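You operate a simulated robot arm through the tools that you are given. There is no shell and no other tool.

The job below is to be done with a simulated robot arm. You get a single attempt, and the scene is never put back.

## Task
Pull out the press bed, rub the pencil marks off the book, and push the bed home.
Fine: lay the eraser back; leave the press bar alone. Set down upright: eraser. What is to be rubbed or washed off counts as gone when no trace of it is left.

Only the result counts: the job must be done as asked and must still hold three seconds after the hand-in. Knocking over, shifting, dropping, spilling or breaking anything else fails it.

## Robot
A 6-joint arm with a two-finger gripper, fixed in place. Base frame: the origin is at the foot of the arm, x ahead of it, y to its left, z up; the work surface is at about z = 800. Lengths are in mm, angles in rad, forces in N, time in s.
It reaches about 1298 mm from its shoulder. Its first joint turns from -2.601 to 2.601 rad. Payload 1.57 kg.
The tool frame sits at the grasp point between the pads (the TCP): z along the fingers, y along the line on which they close. The tips reach 21 mm beyond it. The gripper opens to 70 mm. The gripper's body begins 50 mm behind the TCP.
Orientation is that of the tool frame in the base frame, as a unit quaternion [w, x, y, z]. With the fingers straight down and closing along the base's y, the tool's x points along the base's -x, its y along +y and its z along -z.

## Interface
- The arm moves only by the tool nudge_tool. Its argument "steps" is a list of rows, each a list of 7 numbers: the shift along the tool's x, y, z in mm, then the turn, a rotation vector about the tool's x, y, z in rad, then the opening, from 0 (shut) to 1 (fully open). In form: [[dx, dy, dz, wx, wy, wz, jaw], ...]. A call has 1 to 20 rows; each row shifts and turns the commanded pose from where the row before left it, along the tool's axes as they then stand. A row lasts 0.2 s, in which the tool goes at most 50 mm and 0.15 rad; a call with a longer step from one row to the next is refused whole, and so is a gripper value outside its range. Where a pose cannot be reached the arm comes as near as it can. A force on the tool above 60 N (or 10 N above the force at the start of the call, whichever is more), or a blocked arm, ends the call early, and 0.2 s more pass. Each finger halts on what it meets, pressing with about 30 N; the grip force reading is that of the motor and also rises with nothing between the fingers. The clock runs only during rows and for 0.2 s after the last one: add rows that do not move to give the fingers time. It gives the time, the measured TCP pose, the force on the tool (base axes), the opening and the grip force at its end, in the units of the frame above (readings bear some noise), with the torque about the TCP (base axes, N m) and any sound that the robot's microphone picked up.
- Cameras (640 x 400 px; columns grow to the right, rows downward): "scene" is fixed at [398, 649.3, 1591.6]; the picture's right is [0.32, -0.95, 0.00], its down [-0.94, -0.32, -0.11] and it looks along [0.11, 0.04, -0.99] (base axes); focal length 322 px, centre (320, 200). "wrist" rides on the gripper at [79, 4, -81] in the tool frame; the picture's right is [-0.05, 1.00, 0.00], its down [-0.67, -0.04, -0.74] and it looks along [-0.74, -0.04, 0.67] (tool axes); focal length 256 px, centre (320, 200). There is no depth. A picture from a camera that has moved, and an enlarged one, comes with that camera's place and axes in the base frame and with its lens.
- grab_frame(camera): a new picture of that camera. No time passes.
- slide_trunk(by): slides the trunk up (or, below 0, down) by that many mm; the arm rides with it, the base frame stays. It gives what a move gives, with no picture.
- enlarge(camera, box): a new picture of the part [left, top, right, bottom] of that camera's present view, enlarged. No time passes.
- hand_in(): hands the job in; it is judged then, once.

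Places have to be worked out from the pictures, the camera data and where the tool is seen. Open the gripper and draw the arm clear of the work before you hand the job in, unless the task says otherwise.

The tools are called after "Call:" as name(argument=value, ...) on one line, values as JSON. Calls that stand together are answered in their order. nudge_tool: Moves the arm, as the interface text tells. Its arguments: {"type":"object","properties":{"steps":{"type":"array"}},"required":["steps"]} The other tools are called the same way: slide_trunk (by) slides the trunk up or down; grab_frame (camera) takes a picture; enlarge (camera, box) takes an enlarged picture of a part of a camera's view; hand_in () hands the job in.

At the start:

```text
time: 0.0
ee_pos: [440.4, 510.9, 1194.8]
orientation: [0.0, -0.001, 1.0, 0.0]
force: [-0.2, -0.3, -0.1]
ft_torque: [-0.01, -0.01, -0.02]
opening: 70.1
finger_force: 0.1
trunk travel left (down, up): [-876.0, 94.0]
```

scene: 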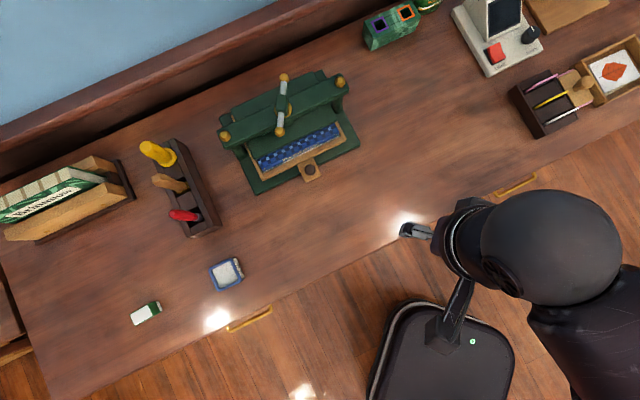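
wrist: 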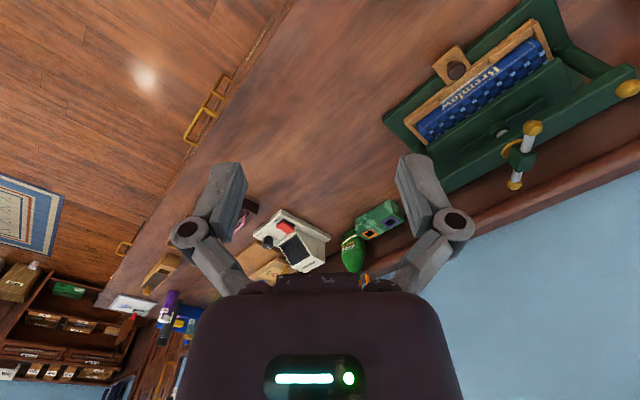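

I see a green book press with a wooden bed and a blue book in it, and an eraser-like object (white/green) lower left. I'll enlarge the views to identify things before moving.

Call:
enlarge(camera="scene", box=[200, 60, 380, 210])

Call:
enlarge(camera="scene", box=[100, 230, 280, 345])

Call:
enlarge(camera="wrist", box=[370, 0, 640, 200])

```text
2.67 times, centred on (290, 135) of scene
camera zoom: at [398.0, 649.3, 1591.6], right [0.32, -0.95, 0.0], down [-0.94, -0.32, -0.11], along [0.11, 0.04, -0.99], focal length 860 px, centre (400, 373)
```

zoom: 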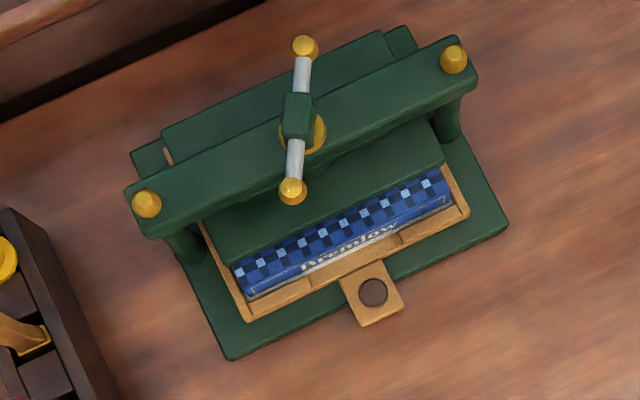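

```text
3.48 times, centred on (190, 288) of scene
camera zoom: at [398.0, 649.3, 1591.6], right [0.32, -0.95, 0.0], down [-0.94, -0.32, -0.11], along [0.11, 0.04, -0.99], focal length 1121 px, centre (772, -104)
```

zoom: 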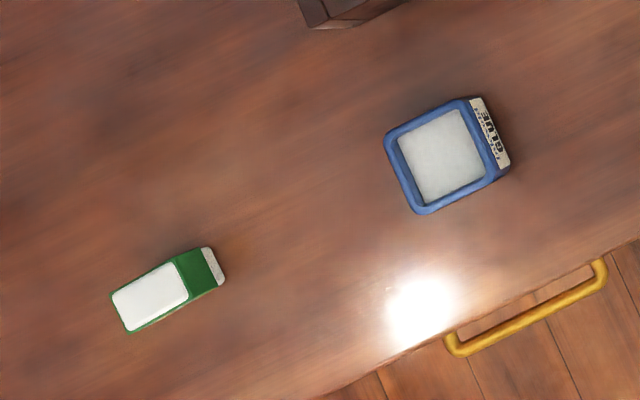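

```text
2.00 times, centred on (505, 100) of wrist
camera zoom: at [361.5, 515.3, 1276.2], right [0.05, 1.0, 0.0], down [0.67, -0.04, 0.74], along [0.74, -0.04, -0.67], focal length 512 px, centre (-50, 400)
```

zoom: 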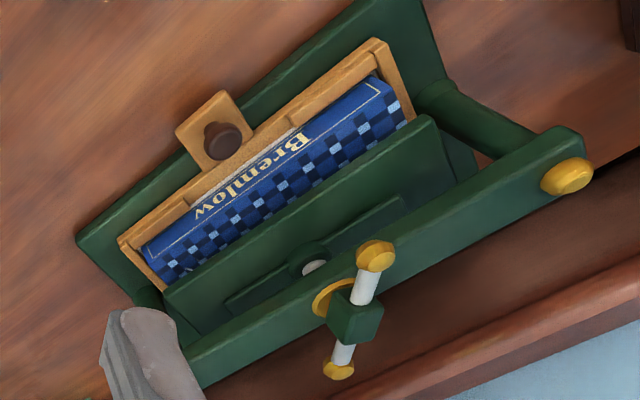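

The brown knob of the bed appears at about (543, 726, 840), with the pull direction roughly (-0.714, -0.70), and the eraser at about (101, 982). I'll turn the tool to align with the press and move to a viewing spot in front of it, still high and clear.

Call:
nudge_tool(steps=[[0, 0, 0, 0, 0, -0.129, 1], [0, 0, 0, 0, 0, -0.129, 1], [0, 0, 0, 0, 0, -0.129, 1], [0, 0, 0, 0, 0, -0.129, 1], [0, 0, 0, 0, 0, -0.129, 1], [0, 0, 0, 0, 0, -0.13, 1], [-27.4, 13.7, 32.5, 0, 0, 0, 1], [-27.4, 13.7, 32.5, 0, 0, 0, 1], [-27.4, 13.7, 32.5, 0, 0, 0, 1], [-27.4, 13.7, 32.5, 0, 0, 0, 1], [-27.4, 13.7, 32.5, 0, 0, 0, 1], [-27.4, 13.7, 32.5, 0, 0, 0, 1]])

Call:
grab_frame(camera="wrist")

Call:
grab_frame(camera="scene")

```text
time: 2.6
ee_pos: [498.9, 686.3, 1194.6]
orientation: [0.0, -0.378, 0.926, 0.0]
force: [-0.4, -0.2, -1.0]
ft_torque: [0.02, 0.01, 0.0]
opening: 70.0
finger_force: 0.0
out of reach, approached as far as the arm can: row 7, 8, 9, 10, 11, 12
trunk travel left (down, up): [-876.0, 94.0]
```

```text
taken
camera wrist: at [439.4, 633.0, 1275.8], right [-0.66, 0.75, 0.0], down [0.5, 0.44, 0.74], along [0.56, 0.49, -0.67], focal length 256 px, centre (320, 200)
```

wrist: 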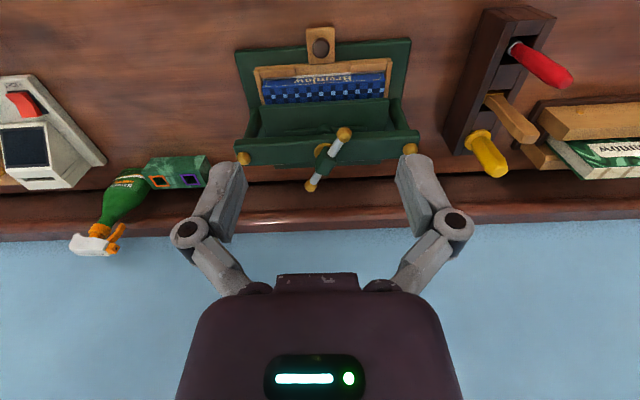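

```text
taken
```

scene: 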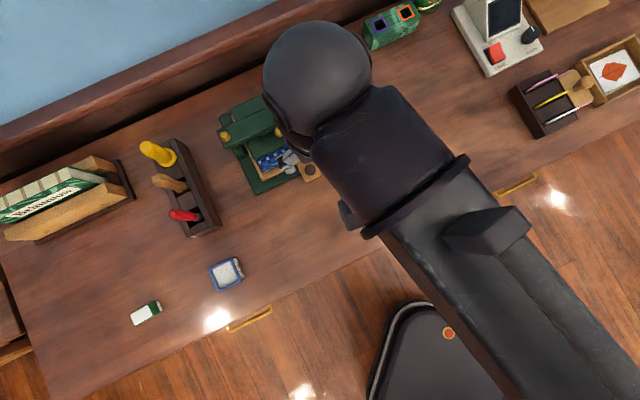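

The arm reached the x-y but not the lower height, so I need the trunk for height. I'll slide the trunk down 100 mm as a first check; the tips at z≈1174 are far above everything (press top ≈ 1000).

Call:
slide_trunk(by=-100)

Call:
grab_frame(camera="wrist")

Call:
grab_frame(camera="scene")

```text
time: 3.9
ee_pos: [498.4, 683.9, 1096.2]
orientation: [0.0, -0.378, 0.926, 0.0]
force: [0.2, -0.1, -1.0]
ft_torque: [0.0, 0.03, 0.03]
opening: 70.1
finger_force: 0.0
trunk travel left (down, up): [-776.0, 194.0]
```

```text
taken
camera wrist: at [438.9, 631.8, 1176.4], right [-0.66, 0.75, 0.0], down [0.5, 0.44, 0.74], along [0.56, 0.49, -0.67], focal length 256 px, centre (320, 200)
```

wrist: 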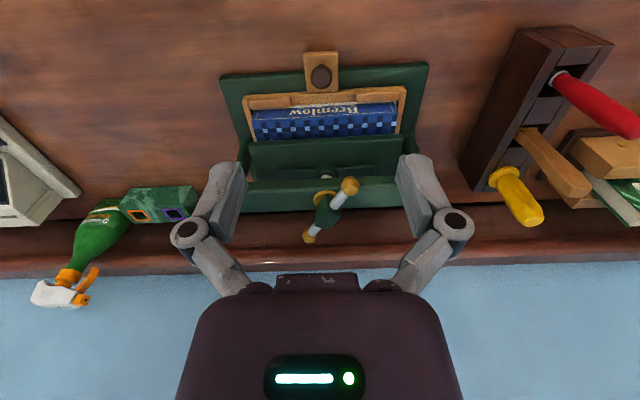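

```text
taken
```

scene: 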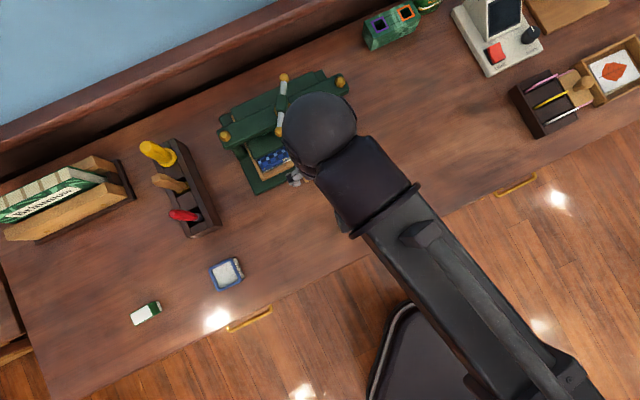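

The trunk move worked (TCP z ≈ 1096), press well aligned with the tool. I'll lower another 120 mm, still in front of the press with tips around 955.

Call:
slide_trunk(by=-120)

Call:
grab_frame(camera="wrist")

Call:
grab_frame(camera="scene")

```text
time: 5.4
ee_pos: [498.5, 684.4, 975.4]
orientation: [0.0, -0.378, 0.926, -0.001]
force: [0.3, 0.0, -0.3]
ft_torque: [-0.01, -0.02, 0.01]
opening: 69.9
finger_force: 0.0
trunk travel left (down, up): [-656.0, 314.0]
```

```text
taken
camera wrist: at [438.9, 631.8, 1056.3], right [-0.66, 0.75, 0.0], down [0.5, 0.44, 0.74], along [0.56, 0.49, -0.67], focal length 256 px, centre (320, 200)
```

wrist: 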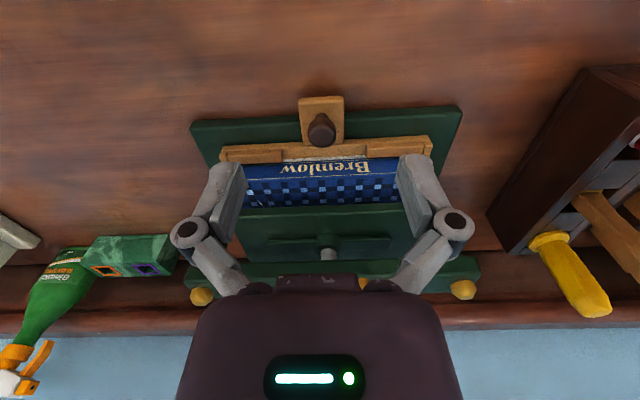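

```text
taken
```

scene: 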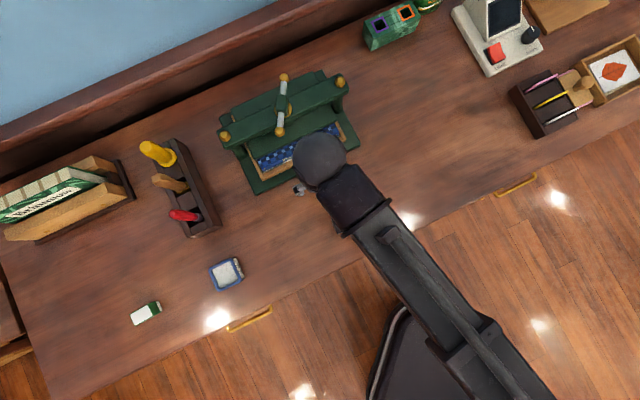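

Let me look closely at the knob, tab and press from this wrist view to estimate heights and clearances.

Call:
enlarge(camera="wrist", box=[180, 80, 480, 270])

Call:
enlarge(camera="wrist", box=[270, 85, 370, 165])

```text
2.11 times, centred on (330, 175) of wrist
camera zoom: at [438.9, 631.8, 1056.3], right [-0.66, 0.75, 0.0], down [0.5, 0.44, 0.74], along [0.56, 0.49, -0.67], focal length 539 px, centre (299, 253)
```

zoom: 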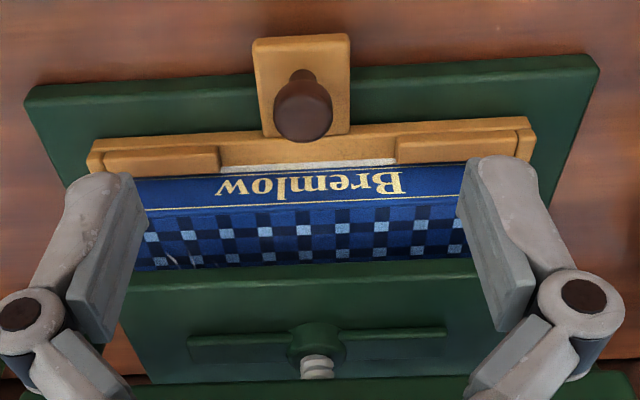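

```text
5.00 times, centred on (320, 125) of wrist
camera zoom: at [438.9, 631.8, 1056.3], right [-0.66, 0.75, 0.0], down [0.5, 0.44, 0.74], along [0.56, 0.49, -0.67], focal length 1280 px, centre (320, 575)
```

zoom: 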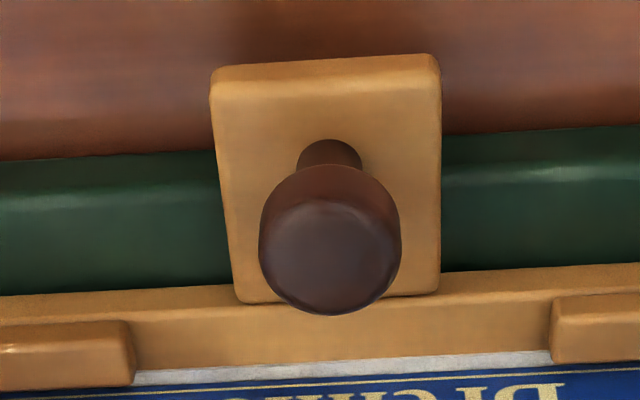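

The knob is an upright one: head about 26 mm wide with its top at z≈849, centred near (541.5, 724.5), tab top at z≈821. I'll move above it first (tips still above the knob).

Call:
nudge_tool(steps=[[-20, -0.5, 20, 0, 0, 0, 1], [-20, -0.5, 20, 0, 0, 0, 1], [-18.8, -0.5, 20, 0, 0, 0, 1], [0, 0, 0, 0, 0, 0, 1]])

Call:
grab_frame(camera="wrist")

Call:
grab_frame(camera="scene")

```text
time: 6.4
ee_pos: [542.7, 724.4, 975.2]
orientation: [0.0, -0.378, 0.926, 0.0]
force: [0.3, -0.1, 1.1]
ft_torque: [0.0, -0.04, 0.01]
opening: 69.8
finger_force: 0.1
out of reach, approached as far as the arm can: row 1, 2, 3
trunk travel left (down, up): [-656.0, 314.0]
```

```text
taken
camera wrist: at [483.0, 671.7, 1056.2], right [-0.66, 0.75, 0.0], down [0.5, 0.44, 0.74], along [0.56, 0.49, -0.67], focal length 256 px, centre (320, 200)
```

wrist: 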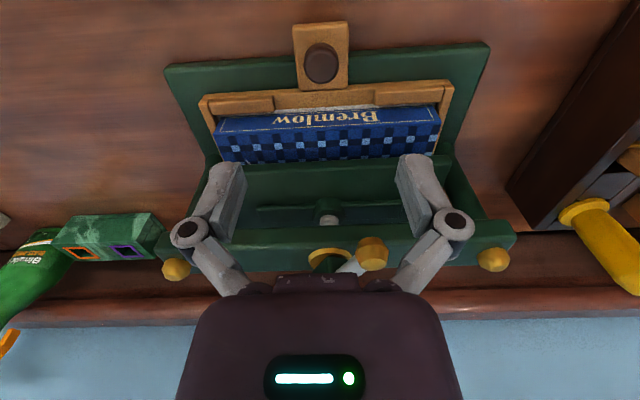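

```text
taken
```

scene: 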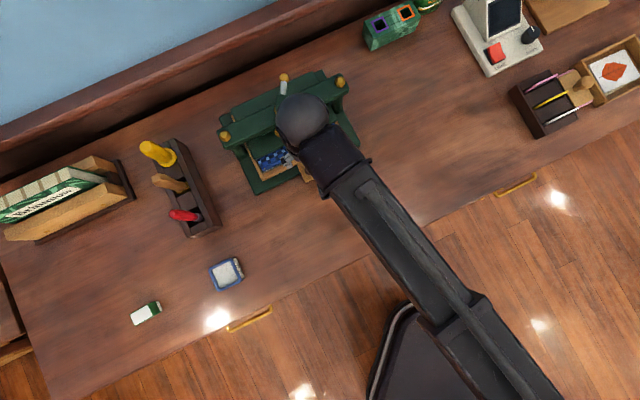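

The arm holds its height and only moves in x-y here; height comes from the trunk. I'm right above the knob (542.7, 724.4); lowering 70 mm and checking alignment.

Call:
slide_trunk(by=-70)

Call:
grab_frame(camera="wrist")

Call:
grab_frame(camera="scene")

```text
time: 7.5
ee_pos: [542.8, 723.6, 906.1]
orientation: [0.002, -0.378, 0.926, 0.0]
force: [0.5, -0.4, 0.5]
ft_torque: [0.02, 0.02, 0.0]
opening: 69.9
finger_force: 0.2
trunk travel left (down, up): [-586.0, 384.0]
```

```text
taken
camera wrist: at [482.8, 671.7, 986.3], right [-0.66, 0.75, 0.0], down [0.5, 0.44, 0.74], along [0.56, 0.49, -0.67], focal length 256 px, centre (320, 200)
```

wrist: 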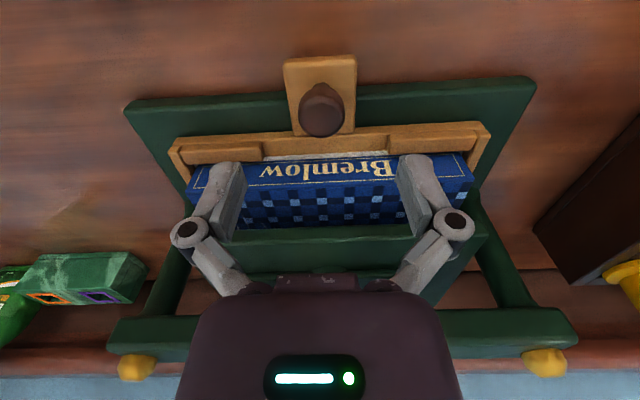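

```text
taken
```

scene: 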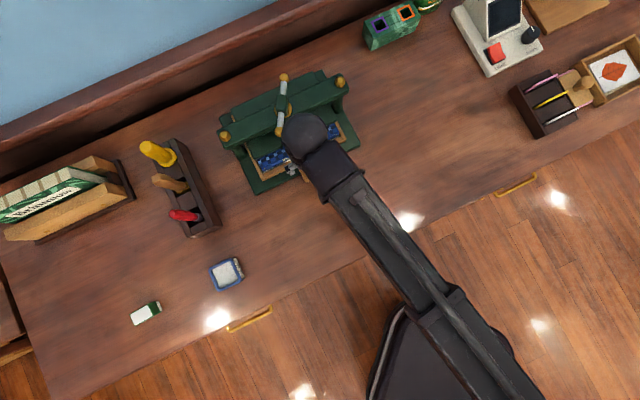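

I'll zoom on the knob to check centring before the final descent.

Call:
enlarge(camera="wrist", box=[260, 40, 380, 160])

```text
3.33 times, centred on (320, 100) of wrist
camera zoom: at [482.8, 671.7, 986.3], right [-0.66, 0.75, 0.0], down [0.5, 0.44, 0.74], along [0.56, 0.49, -0.67], focal length 853 px, centre (320, 533)
```

zoom: 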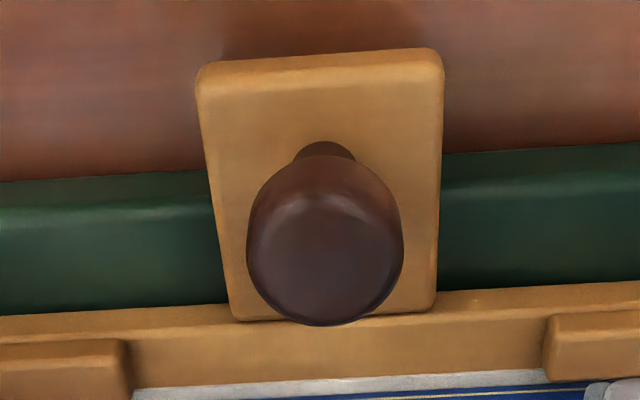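

The knob is centred between the fingers (predicted 320,117; seen 321,115). Descending 59 mm so that the pads straddle the head with the tips just above the tab.

Call:
slide_trunk(by=-59)

Call:
grab_frame(camera="wrist")

```text
time: 8.5
ee_pos: [542.2, 723.5, 845.1]
orientation: [0.0, -0.377, 0.926, -0.001]
force: [0.6, 0.2, 0.3]
ft_torque: [0.01, -0.01, -0.03]
opening: 70.1
finger_force: 0.0
trunk travel left (down, up): [-527.0, 443.0]
```

```text
taken
camera wrist: at [482.8, 671.7, 927.3], right [-0.66, 0.75, 0.0], down [0.5, 0.44, 0.74], along [0.56, 0.49, -0.67], focal length 256 px, centre (320, 200)
```

wrist: 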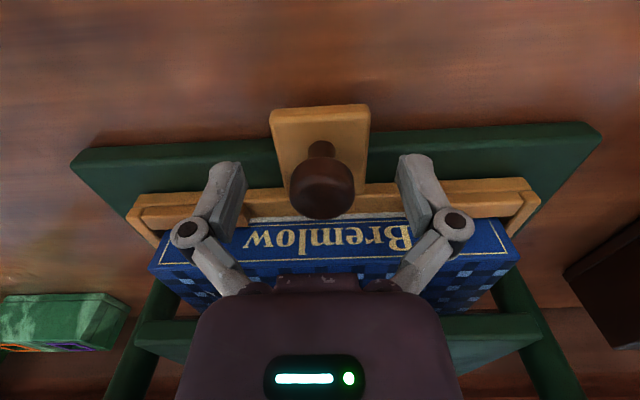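

The knob head sits between the fingers with no contact force. Now I close the gripper on it.

Call:
nudge_tool(steps=[[0, 0, 0, 0, 0, 0, 0.6], [0, 0, 0, 0, 0, 0, 0.3], [0, 0, 0, 0, 0, 0, 0], [0, 0, 0, 0, 0, 0, 0]])

Call:
grab_frame(camera="wrist")

```text
time: 9.5
ee_pos: [542.6, 724.8, 846.2]
orientation: [0.001, -0.379, 0.926, 0.0]
force: [-3.7, 6.9, 9.7]
ft_torque: [0.51, 0.33, 0.52]
opening: 43.9
finger_force: 31.9
trunk travel left (down, up): [-527.0, 443.0]
```

```text
taken
camera wrist: at [482.0, 672.1, 927.7], right [-0.66, 0.75, 0.0], down [0.5, 0.44, 0.75], along [0.56, 0.49, -0.67], focal length 256 px, centre (320, 200)
```

wrist: 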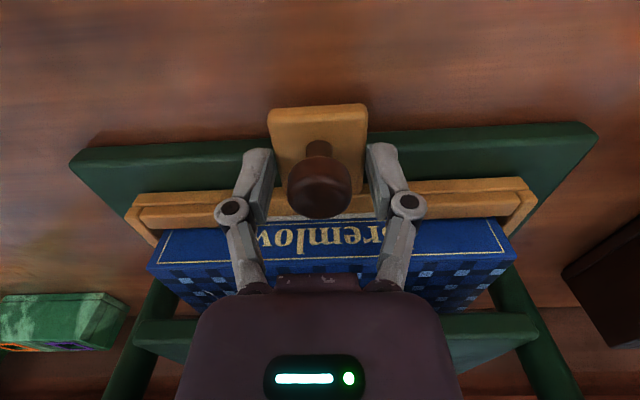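

The opening stopped at 44 mm, so the tips caught the sides of the tab rather than the knob (the tab top is a bit higher than estimated). I'll reopen and raise about 8 mm before closing again.

Call:
nudge_tool(steps=[[0, 0, 0, 0, 0, 0, 0.8], [0, 0, 0, 0, 0, 0, 1], [0, 0, 0, 0, 0, 0, 1]])

Call:
slide_trunk(by=8)

Call:
nudge_tool(steps=[[0, 0, 0, 0, 0, 0, 0.6], [0, 0, 0, 0, 0, 0, 0.3], [0, 0, 0, 0, 0, 0, 0], [0, 0, 0, 0, 0, 0, 0]])

Call:
grab_frame(camera="wrist")

```text
time: 10.3
ee_pos: [541.3, 724.8, 845.8]
orientation: [0.0, -0.378, 0.926, 0.0]
force: [-0.5, 0.3, 0.3]
ft_torque: [-0.02, -0.02, -0.02]
opening: 70.1
finger_force: 0.0
trunk travel left (down, up): [-527.0, 443.0]
```

```text
time: 10.9
ee_pos: [543.2, 724.2, 854.1]
orientation: [0.0, -0.378, 0.926, 0.0]
force: [-1.2, 0.3, -0.3]
ft_torque: [-0.01, 0.01, -0.01]
opening: 70.0
finger_force: 0.0
trunk travel left (down, up): [-535.0, 435.0]
```

```text
time: 11.9
ee_pos: [542.2, 724.9, 854.1]
orientation: [-0.001, -0.377, 0.926, 0.0]
force: [-4.5, 6.9, 5.3]
ft_torque: [0.07, 0.07, -0.04]
opening: 24.8
finger_force: 32.2
trunk travel left (down, up): [-535.0, 435.0]
```

```text
taken
camera wrist: at [482.0, 672.3, 935.5], right [-0.66, 0.75, 0.0], down [0.5, 0.44, 0.75], along [0.56, 0.49, -0.67], focal length 256 px, centre (320, 200)
```

wrist: 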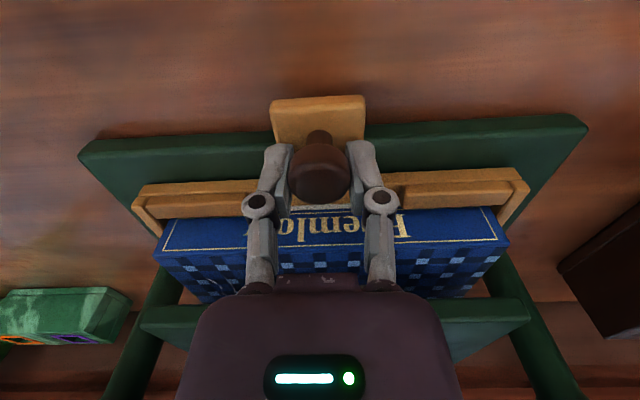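

The knob is gripped now (opening 24.8, grip 32 N). I'll pull gently along tool +x, 40 mm to start, and read the force.

Call:
nudge_tool(steps=[[4, 0.3, 0, 0, 0, 0, 0], [8, 0.3, 0, 0, 0, 0, 0], [8, 0, 0, 0, 0, 0, 0], [10, 0, 0, 0, 0, 0, 0], [10, 0, 0, 0, 0, 0, 0]])

Call:
grab_frame(camera="wrist")

Call:
grab_frame(camera="scene")

```text
time: 13.1
ee_pos: [512.4, 695.6, 853.7]
orientation: [0.0, -0.378, 0.926, 0.0]
force: [1.5, -0.8, 5.5]
ft_torque: [0.18, -0.38, 0.0]
opening: 24.6
finger_force: 31.9
trunk travel left (down, up): [-535.0, 435.0]
```

```text
taken
camera wrist: at [452.9, 643.4, 935.5], right [-0.66, 0.75, 0.0], down [0.5, 0.44, 0.75], along [0.56, 0.49, -0.67], focal length 256 px, centre (320, 200)
```

wrist: 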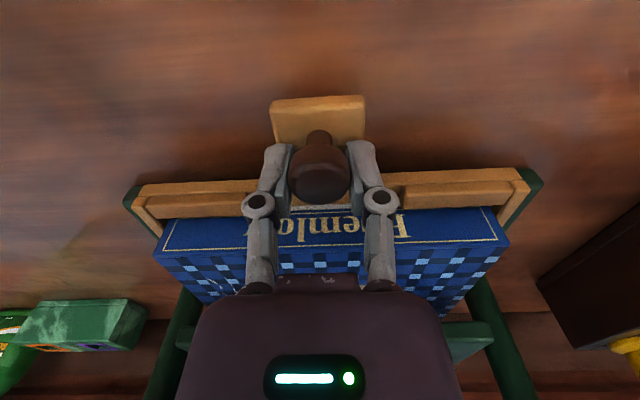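

```text
taken
```

scene: 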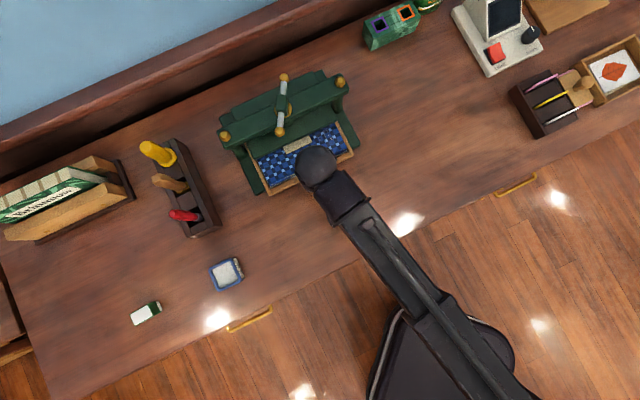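

The bed is sliding out easily (forces near zero). I'll continue 50 mm.

Call:
nudge_tool(steps=[[8, 0, 0, 0, 0, 0, 0], [10, 0, 0, 0, 0, 0, 0], [10, 0, 0, 0, 0, 0, 0], [10, 0, 0, 0, 0, 0, 0], [10, 0, 0, 0, 0, 0, 0]])

Call:
grab_frame(camera="wrist")

Call:
grab_frame(camera="scene")

```text
time: 14.3
ee_pos: [477.9, 662.2, 853.7]
orientation: [0.0, -0.377, 0.926, 0.0]
force: [3.6, -2.4, 5.7]
ft_torque: [0.21, -0.3, -0.04]
opening: 24.7
finger_force: 31.8
trunk travel left (down, up): [-535.0, 435.0]
```

```text
taken
camera wrist: at [419.1, 609.7, 935.5], right [-0.66, 0.75, 0.0], down [0.5, 0.44, 0.75], along [0.56, 0.49, -0.67], focal length 256 px, centre (320, 200)
```

wrist: 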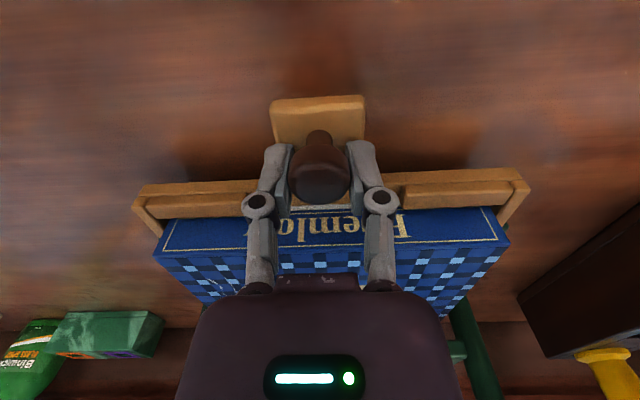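

```text
taken
```

scene: 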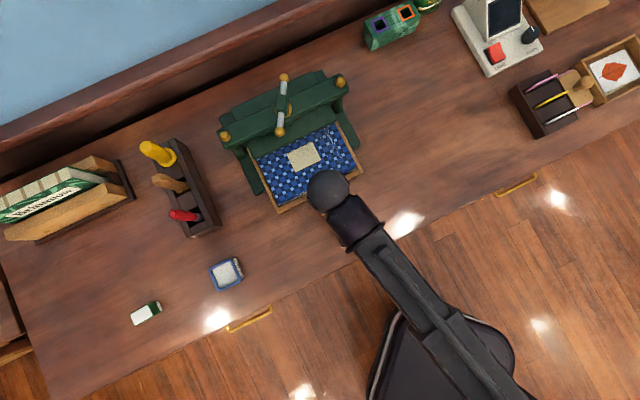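

The book's cover is coming into view with a label; let me zoom in to look for pencil marks.

Call:
enlarge(camera="scene", box=[230, 95, 380, 215])

```text
3.33 times, centred on (305, 155) of scene
camera zoom: at [398.0, 649.3, 1591.6], right [0.32, -0.95, 0.0], down [-0.94, -0.32, -0.11], along [0.11, 0.04, -0.99], focal length 1074 px, centre (370, 350)
```

zoom: 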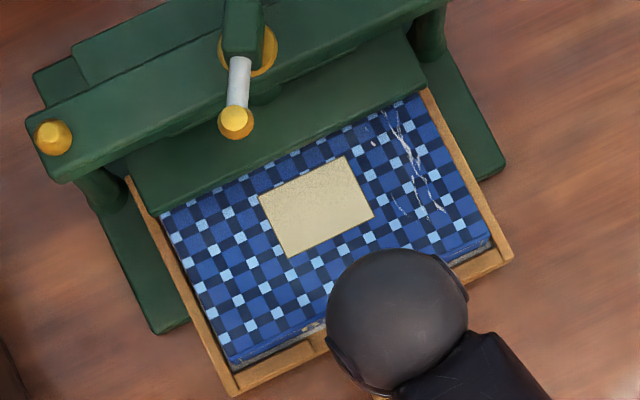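

Whitish wear marks are visible on the right; pencil marks may be further under the platen. I'll pull another 40 mm.

Call:
nudge_tool(steps=[[8, 0, 0, 0, 0, 0, 0], [8, 0, 0, 0, 0, 0, 0], [8, 0, 0, 0, 0, 0, 0], [8, 0, 0, 0, 0, 0, 0], [8, 0, 0, 0, 0, 0, 0]])

Call:
grab_frame(camera="wrist")

Call:
enlarge(camera="scene", box=[230, 95, 390, 235])

```text
time: 15.5
ee_pos: [450.0, 634.5, 853.8]
orientation: [0.0, -0.378, 0.926, 0.0]
force: [3.9, -2.9, 4.9]
ft_torque: [0.23, -0.18, 0.03]
opening: 25.0
finger_force: 31.9
trunk travel left (down, up): [-535.0, 435.0]
```

```text
taken
camera wrist: at [390.8, 581.2, 935.5], right [-0.66, 0.75, 0.0], down [0.5, 0.44, 0.75], along [0.56, 0.49, -0.67], focal length 256 px, centre (320, 200)
```

wrist: 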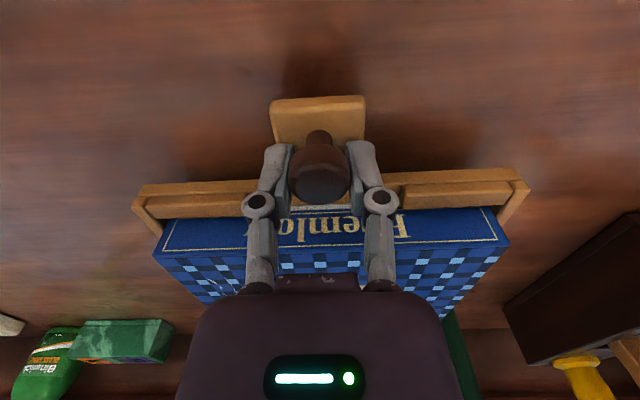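

```text
2.86 times, centred on (310, 165) of scene
camera zoom: at [398.0, 649.3, 1591.6], right [0.32, -0.95, 0.0], down [-0.94, -0.32, -0.11], along [0.11, 0.04, -0.99], focal length 921 px, centre (349, 300)
```

zoom: 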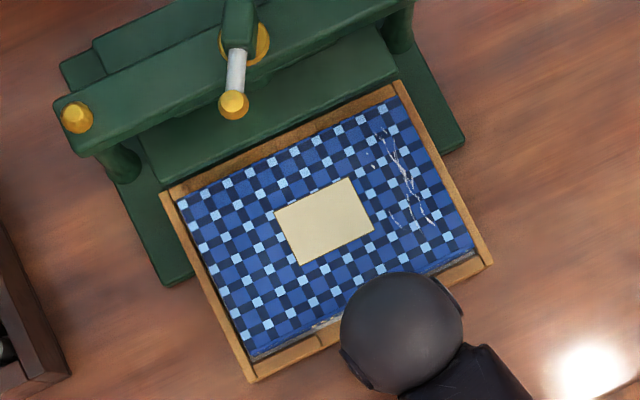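

The whole cover is now visible with the tray's back edge just clear of the platen; no load has come onto the tool, so the bed is guided. I'll pull gently a bit further for clearance, watching for the stop.

Call:
nudge_tool(steps=[[5, 0, 0, 0, 0, 0, 0], [5, 0, 0, 0, 0, 0, 0], [5, 0, 0, 0, 0, 0, 0], [5, 0, 0, 0, 0, 0, 0]])

Call:
enlarge(camera="scene", box=[230, 95, 390, 235])

```text
time: 16.5
ee_pos: [437.3, 619.7, 853.6]
orientation: [0.0, -0.378, 0.926, 0.0]
force: [7.0, -5.4, 5.3]
ft_torque: [0.09, -0.14, 0.08]
opening: 24.5
finger_force: 31.9
trunk travel left (down, up): [-535.0, 435.0]
```

```text
2.86 times, centred on (310, 165) of scene
camera zoom: at [398.0, 649.3, 1591.6], right [0.32, -0.95, 0.0], down [-0.94, -0.32, -0.11], along [0.11, 0.04, -0.99], focal length 921 px, centre (349, 300)
```

zoom: 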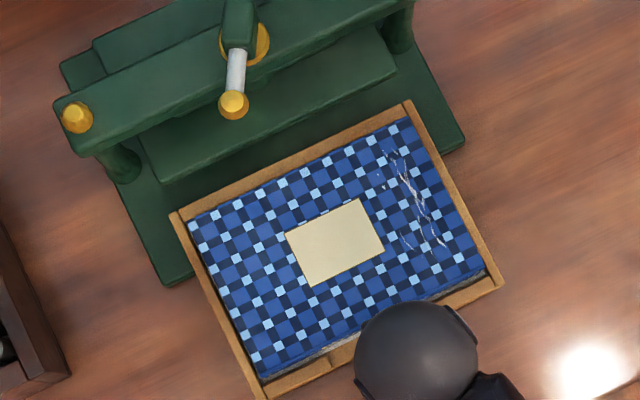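

The bed is fully out from under the platen (pulled ≈148 mm) and still guided. I'll release the knob and raise the trunk to look at the cover closely.

Call:
nudge_tool(steps=[[0, -0.5, 0, 0, 0, 0, 0.5], [0, 0, 0, 0, 0, 0, 0.8], [0, 0, 0, 0, 0, 0, 1], [0, 0, 0, 0, 0, 0, 1]])

Call:
slide_trunk(by=120)

Call:
grab_frame(camera="wrist")

Call:
grab_frame(camera="scene")

```text
time: 17.5
ee_pos: [436.0, 619.9, 853.4]
orientation: [0.0, -0.379, 0.926, 0.0]
force: [0.4, 0.7, -0.3]
ft_torque: [0.02, -0.02, -0.01]
opening: 69.7
finger_force: 0.1
trunk travel left (down, up): [-535.0, 435.0]
```

```text
time: 19.0
ee_pos: [436.3, 621.0, 974.3]
orientation: [0.0, -0.378, 0.926, 0.0]
force: [-0.4, -0.1, 1.0]
ft_torque: [0.01, 0.01, -0.02]
opening: 69.9
finger_force: 0.1
trunk travel left (down, up): [-655.0, 315.0]
```

```text
taken
camera wrist: at [377.2, 568.1, 1055.1], right [-0.66, 0.75, 0.0], down [0.5, 0.44, 0.74], along [0.56, 0.49, -0.67], focal length 256 px, centre (320, 200)
```

wrist: 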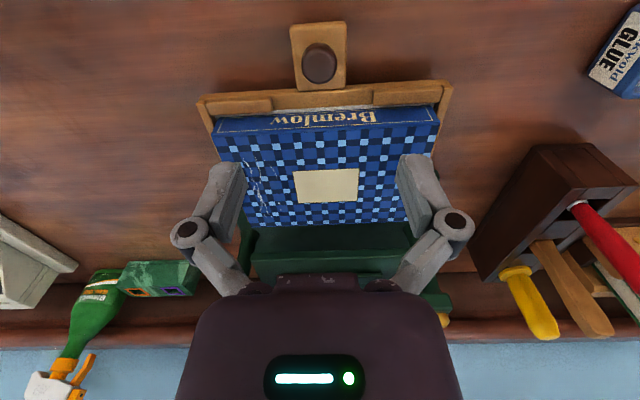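

```text
taken
```

scene: 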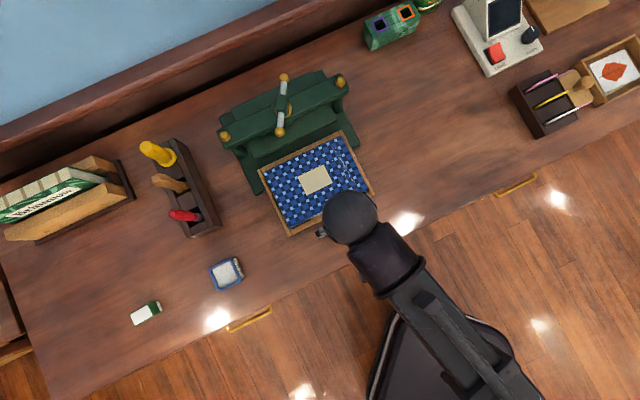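

The bed stayed where I left it. Zooming in on the marked side of the cover from both cameras.

Call:
enlarge(camera="wrist", box=[200, 100, 330, 240])

Call:
enlarge(camera="scene", box=[255, 125, 385, 240])

```text
2.86 times, centred on (265, 170) of wrist
camera zoom: at [377.2, 568.1, 1055.1], right [-0.66, 0.75, 0.0], down [0.5, 0.44, 0.74], along [0.56, 0.49, -0.67], focal length 731 px, centre (477, 286)
```

zoom: 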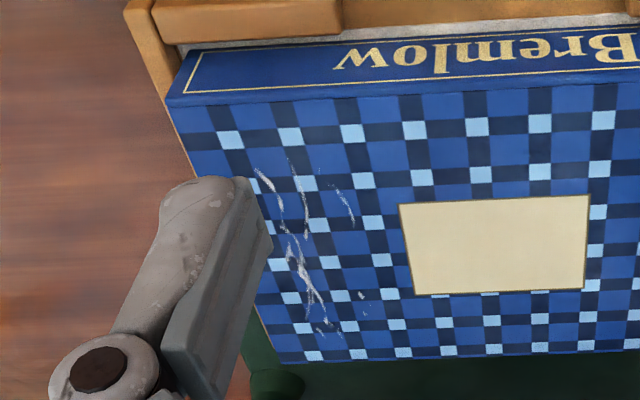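

```text
3.48 times, centred on (320, 182) of scene
camera zoom: at [398.0, 649.3, 1591.6], right [0.32, -0.95, 0.0], down [-0.94, -0.32, -0.11], along [0.11, 0.04, -0.99], focal length 1121 px, centre (320, 261)
```

zoom: 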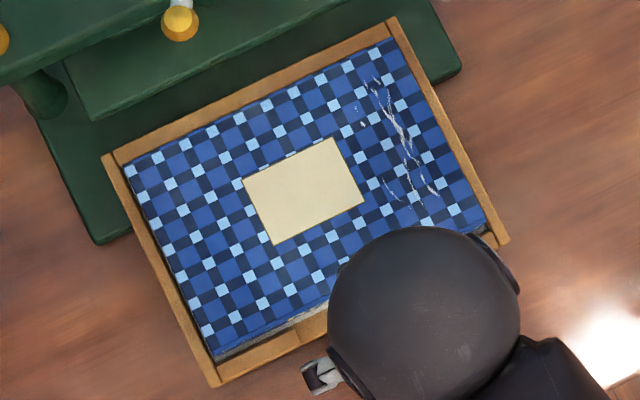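

The pencil marks are the pale streaks in a strip about 90 mm deep and 40 mm wide near the right side of the cover (book top ≈ z 858). Next I go look at the eraser, moving at this safe height (tips ≈ 954) to a viewing spot at about (16, 897).

Call:
nudge_tool(steps=[[9.7, 44.6, 0, 0, 0, 0, 1], [9.7, 44.6, 0, 0, 0, 0, 1], [9.7, 44.6, 0, 0, 0, 0, 1], [9.7, 44.6, 0, 0, 0, 0, 1], [9.7, 44.6, 0, 0, 0, 0, 1], [9.7, 44.6, 0, 0, 0, 0, 1], [9.7, 44.6, 0, 0, 0, 0, 1], [9.7, 44.6, 0, 0, 0, 0, 1], [9.7, 44.6, 0, 0, 0, 0, 1], [9.7, 44.6, 0, 0, 0, 0, 1], [9.7, 45, 0, 0, 0, 0, 1], [0, 0, 0, 0, 0, 0, 1]])

Call:
grab_frame(camera="wrist")

Call:
grab_frame(camera="scene")

```text
time: 21.6
ee_pos: [16.0, 895.9, 974.2]
orientation: [0.0, -0.377, 0.926, 0.0]
force: [0.5, 0.5, -0.3]
ft_torque: [-0.01, -0.01, 0.01]
opening: 69.9
finger_force: 0.0
trunk travel left (down, up): [-655.0, 315.0]
```

```text
taken
camera wrist: at [-43.1, 843.5, 1055.2], right [-0.66, 0.75, 0.0], down [0.5, 0.44, 0.74], along [0.56, 0.49, -0.67], focal length 256 px, centre (320, 200)
```

wrist: 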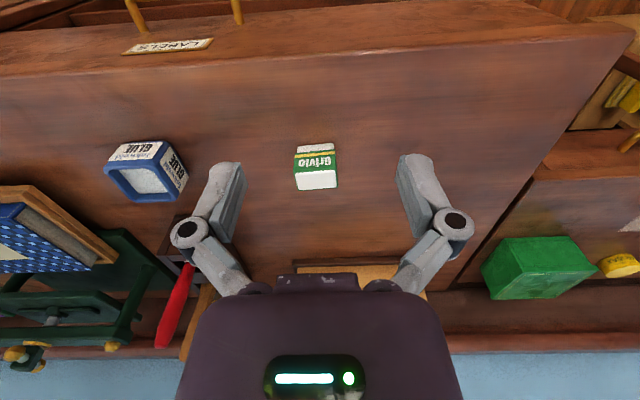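

```text
taken
```

scene: 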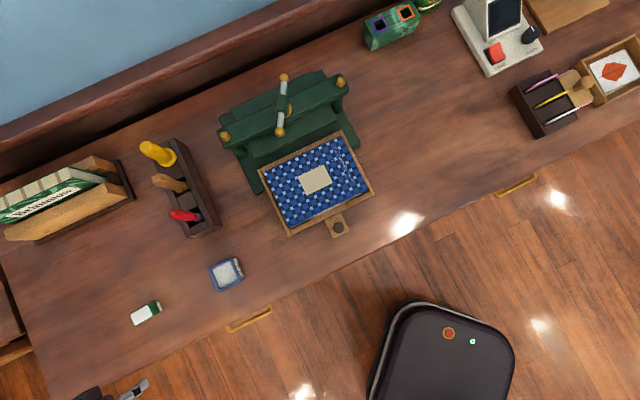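

Now the scene camera has an unobstructed view of the book, and the wrist sees the eraser. Zooming on both.

Call:
enlarge(camera="wrist", box=[270, 120, 370, 210])

Call:
enlarge(camera="scene", box=[120, 290, 175, 330])

Call:
enlarge(camera="scene", box=[250, 125, 385, 245])

Call:
enlarge(camera="scene", box=[325, 130, 380, 195])

```text
4.44 times, centred on (320, 165) of wrist
camera zoom: at [-43.1, 843.5, 1055.2], right [-0.66, 0.75, 0.0], down [0.5, 0.44, 0.74], along [0.56, 0.49, -0.67], focal length 1138 px, centre (320, 356)
```

zoom: 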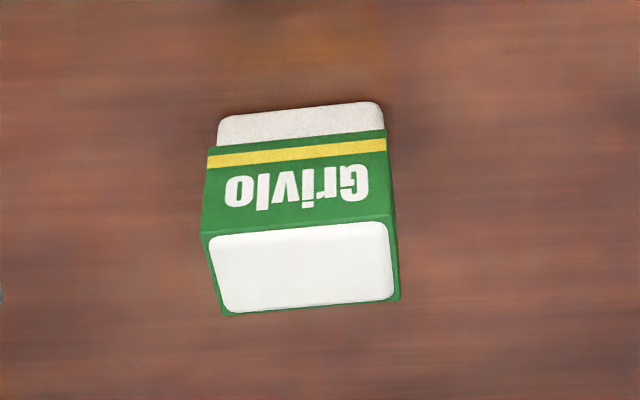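

```text
10.00 times, centred on (148, 310) of scene
camera zoom: at [398.0, 649.3, 1591.6], right [0.32, -0.95, 0.0], down [-0.94, -0.32, -0.11], along [0.11, 0.04, -0.99], focal length 3224 px, centre (2045, -900)
```

zoom: 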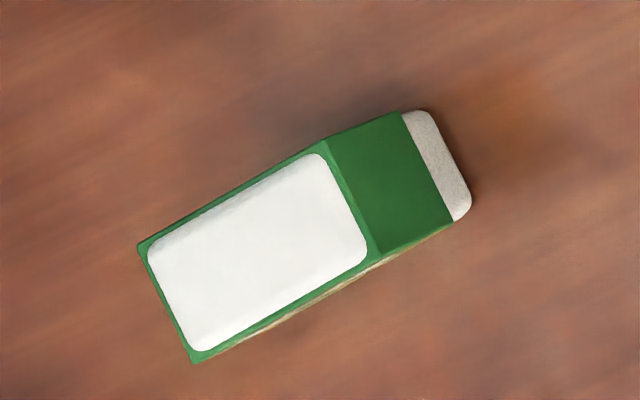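

```text
3.33 times, centred on (318, 185) of scene
camera zoom: at [398.0, 649.3, 1591.6], right [0.32, -0.95, 0.0], down [-0.94, -0.32, -0.11], along [0.11, 0.04, -0.99], focal length 1074 px, centre (328, 250)
```

zoom: 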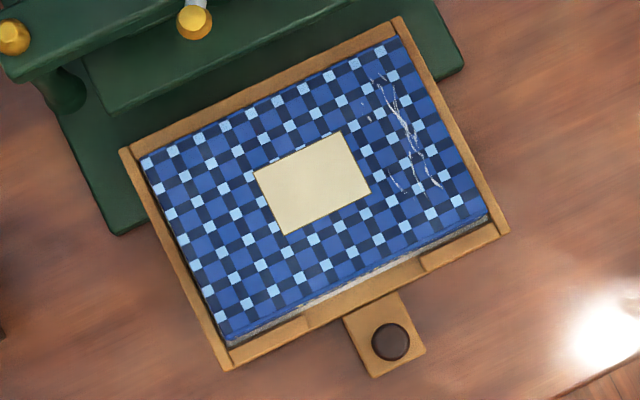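

```text
6.15 times, centred on (352, 162) of scene
camera zoom: at [398.0, 649.3, 1591.6], right [0.32, -0.95, 0.0], down [-0.94, -0.32, -0.11], along [0.11, 0.04, -0.99], focal length 1984 px, centre (120, 431)
```

zoom: 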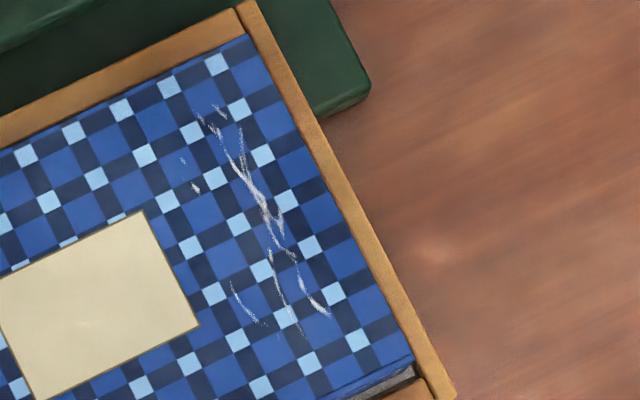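

The eraser stands upright: about 47 × 29 mm footprint, 46 mm tall (top ≈ z 846), rubber at the bottom, centred near (106, 971.5), with its long axis at about −42° — nearly along my closing axis. I'll move above it and turn 0.06 rad to match.

Call:
nudge_tool(steps=[[-39, -3, 0, 0, 0, 0, 1], [-39, -3, 0, 0, 0, 0, 1], [-39.2, -3, 0, 0, 0, 0, 1], [0, 0, 0, 0, 0, -0.06, 1], [0, 0, 0, 0, 0, 0, 1]])

Call:
grab_frame(camera="wrist")

Call:
grab_frame(camera="scene")

```text
time: 22.8
ee_pos: [107.1, 973.2, 974.1]
orientation: [0.0, -0.405, 0.914, 0.0]
force: [-0.5, -0.7, -0.3]
ft_torque: [0.03, -0.01, -0.03]
opening: 70.3
finger_force: 0.1
trunk travel left (down, up): [-655.0, 315.0]
```

```text
taken
camera wrist: at [51.7, 916.6, 1055.2], right [-0.7, 0.71, 0.0], down [0.47, 0.47, 0.75], along [0.53, 0.52, -0.67], focal length 256 px, centre (320, 200)
```

wrist: 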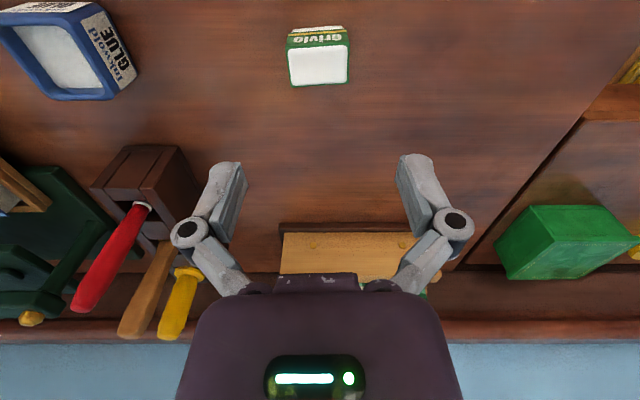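

```text
taken
```

scene: 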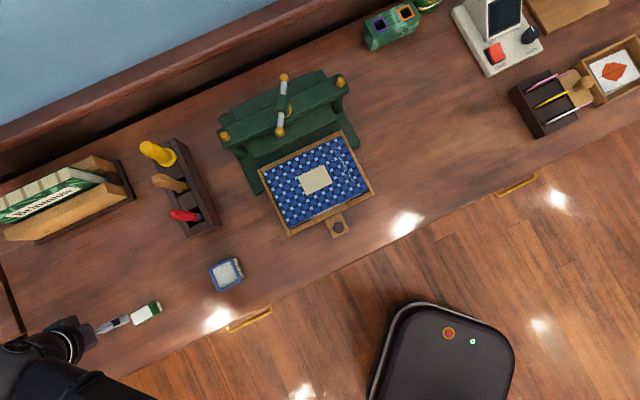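

I'll zoom in on the eraser to check centring under the gripper.

Call:
enlarge(camera="wrist", box=[270, 10, 370, 110])

```text
4.00 times, centred on (320, 60) of wrist
camera zoom: at [51.7, 916.6, 1055.2], right [-0.7, 0.71, 0.0], down [0.47, 0.47, 0.75], along [0.53, 0.52, -0.67], focal length 1024 px, centre (320, 760)
```

zoom: 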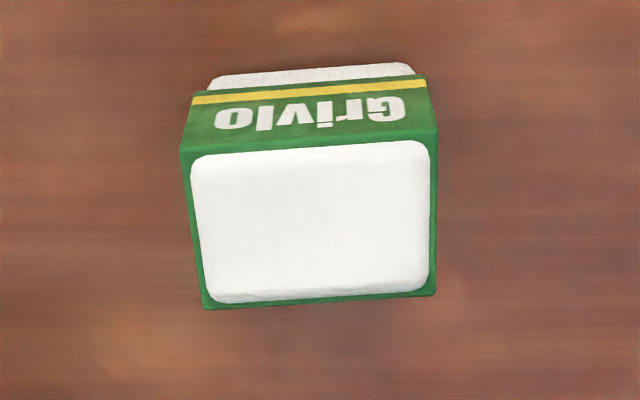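

The eraser is about 1.5 mm off in each direction and ~0.02 rad in yaw. I'll correct, then lower partway to check again.

Call:
nudge_tool(steps=[[1.5, -1.4, 0, 0, 0, -0.02, 1], [0, 0, 0, 0, 0, 0, 1]])

Call:
slide_trunk(by=-85)

Call:
grab_frame(camera="wrist")

Call:
grab_frame(camera="scene")

```text
time: 23.4
ee_pos: [107.0, 969.6, 973.0]
orientation: [-0.001, -0.415, 0.91, 0.0]
force: [0.1, -0.8, 0.9]
ft_torque: [0.01, 0.0, -0.02]
opening: 69.9
finger_force: 0.0
trunk travel left (down, up): [-655.0, 315.0]
```

```text
time: 24.6
ee_pos: [107.5, 969.9, 888.8]
orientation: [-0.001, -0.415, 0.91, 0.0]
force: [0.0, 0.5, 1.0]
ft_torque: [-0.03, -0.03, -0.01]
opening: 69.9
finger_force: 0.1
trunk travel left (down, up): [-570.0, 400.0]
```

```text
taken
camera wrist: at [52.2, 913.1, 970.3], right [-0.72, 0.7, 0.0], down [0.46, 0.48, 0.74], along [0.52, 0.54, -0.67], focal length 256 px, centre (320, 200)
```

wrist: 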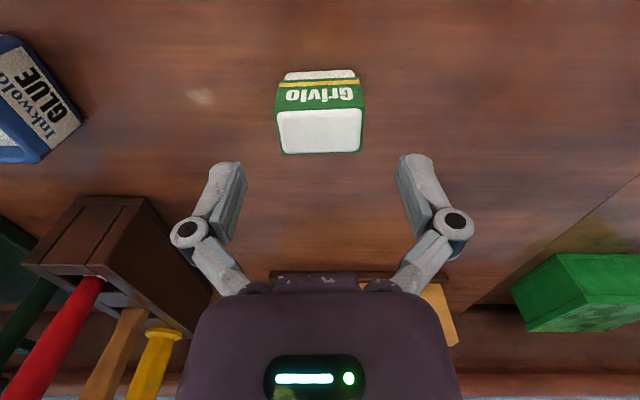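

```text
taken
```

scene: 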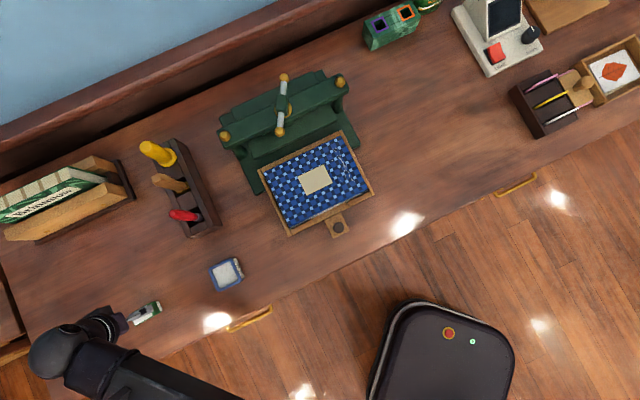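

The eraser's top centre appears at (320, 130), exactly where predicted, so alignment is good. Lowering the final 57 mm so that the tips sit about 10 mm above the table.

Call:
slide_trunk(by=-57)

Call:
grab_frame(camera="wrist")

```text
time: 25.6
ee_pos: [108.0, 970.4, 832.2]
orientation: [0.0, -0.415, 0.91, 0.0]
force: [-0.2, 0.4, 1.0]
ft_torque: [-0.03, 0.01, -0.01]
opening: 70.0
finger_force: 0.0
trunk travel left (down, up): [-513.0, 457.0]
```

```text
taken
camera wrist: at [52.1, 913.1, 913.3], right [-0.72, 0.7, 0.0], down [0.46, 0.48, 0.74], along [0.52, 0.54, -0.67], focal length 256 px, centre (320, 200)
```

wrist: 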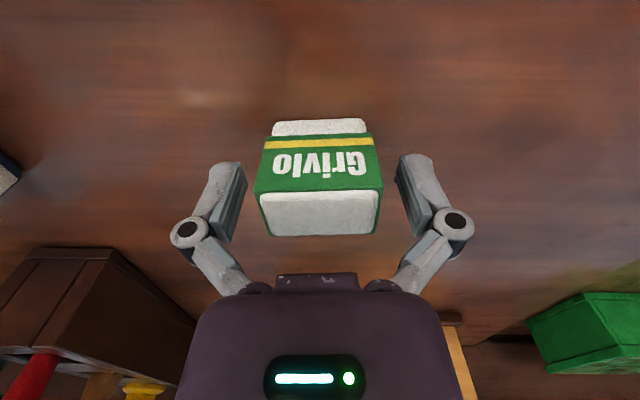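

Everything lines up; a 1 mm lateral touch-up and then I close on the eraser.

Call:
nudge_tool(steps=[[0, -1, 0, 0, 0, 0, 1], [0, 0, 0, 0, 0, 0, 0.85], [0, 0, 0, 0, 0, 0, 0.7], [0, 0, 0, 0, 0, 0, 0.5], [0, 0, 0, 0, 0, 0, 0.4], [0, 0, 0, 0, 0, 0, 0.4]])

Call:
grab_frame(camera="wrist")

```text
time: 27.0
ee_pos: [107.3, 969.4, 832.2]
orientation: [0.0, -0.414, 0.91, 0.0]
force: [0.2, 1.5, 2.6]
ft_torque: [0.03, 0.07, -0.02]
opening: 46.1
finger_force: 30.0
trunk travel left (down, up): [-513.0, 457.0]
```

```text
taken
camera wrist: at [52.6, 912.4, 913.3], right [-0.72, 0.7, 0.0], down [0.46, 0.48, 0.75], along [0.52, 0.54, -0.67], focal length 256 px, centre (320, 200)
```

wrist: 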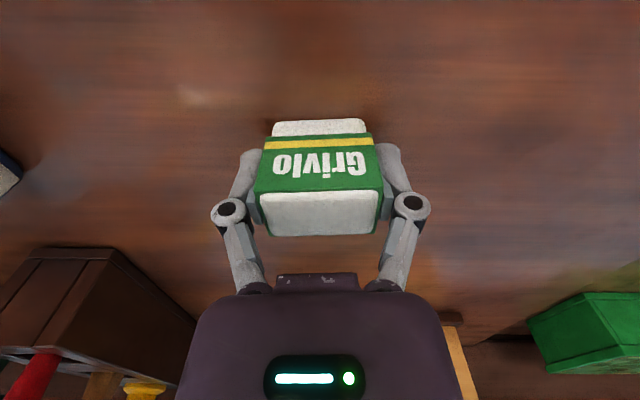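

The eraser is gripped (46.1 mm, 30 N) at TCP (107.3, 969.4, 832.2). Lifting with the trunk by 140 mm.

Call:
slide_trunk(by=140)

Call:
grab_frame(camera="wrist")

Call:
enlarge(camera="wrist", box=[220, 100, 420, 260])

```text
time: 28.6
ee_pos: [107.4, 969.1, 971.9]
orientation: [0.0, -0.414, 0.91, -0.001]
force: [0.0, 0.0, -0.9]
ft_torque: [0.0, 0.02, -0.01]
opening: 46.4
finger_force: 29.7
trunk travel left (down, up): [-653.0, 317.0]
```

```text
taken
camera wrist: at [52.6, 912.7, 1052.9], right [-0.72, 0.7, 0.0], down [0.46, 0.48, 0.74], along [0.52, 0.53, -0.67], focal length 256 px, centre (320, 200)
```

wrist: 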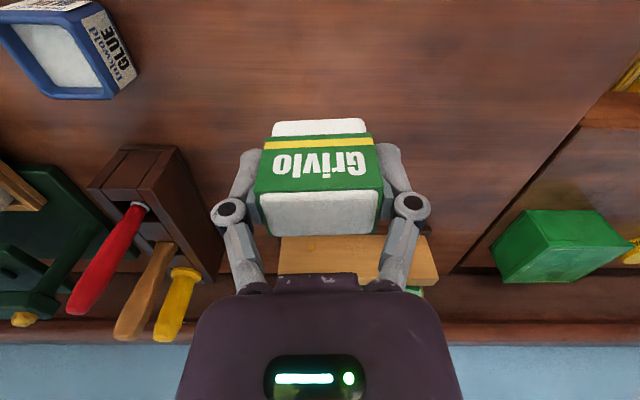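

```text
2.50 times, centred on (320, 180) of wrist
camera zoom: at [52.6, 912.7, 1052.9], right [-0.72, 0.7, 0.0], down [0.46, 0.48, 0.74], along [0.52, 0.53, -0.67], focal length 640 px, centre (320, 250)
```

zoom: 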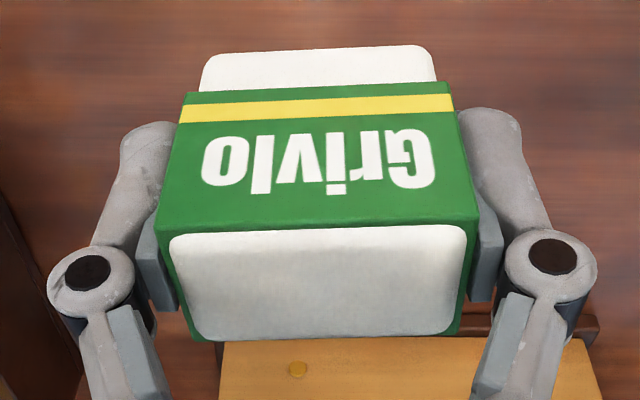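

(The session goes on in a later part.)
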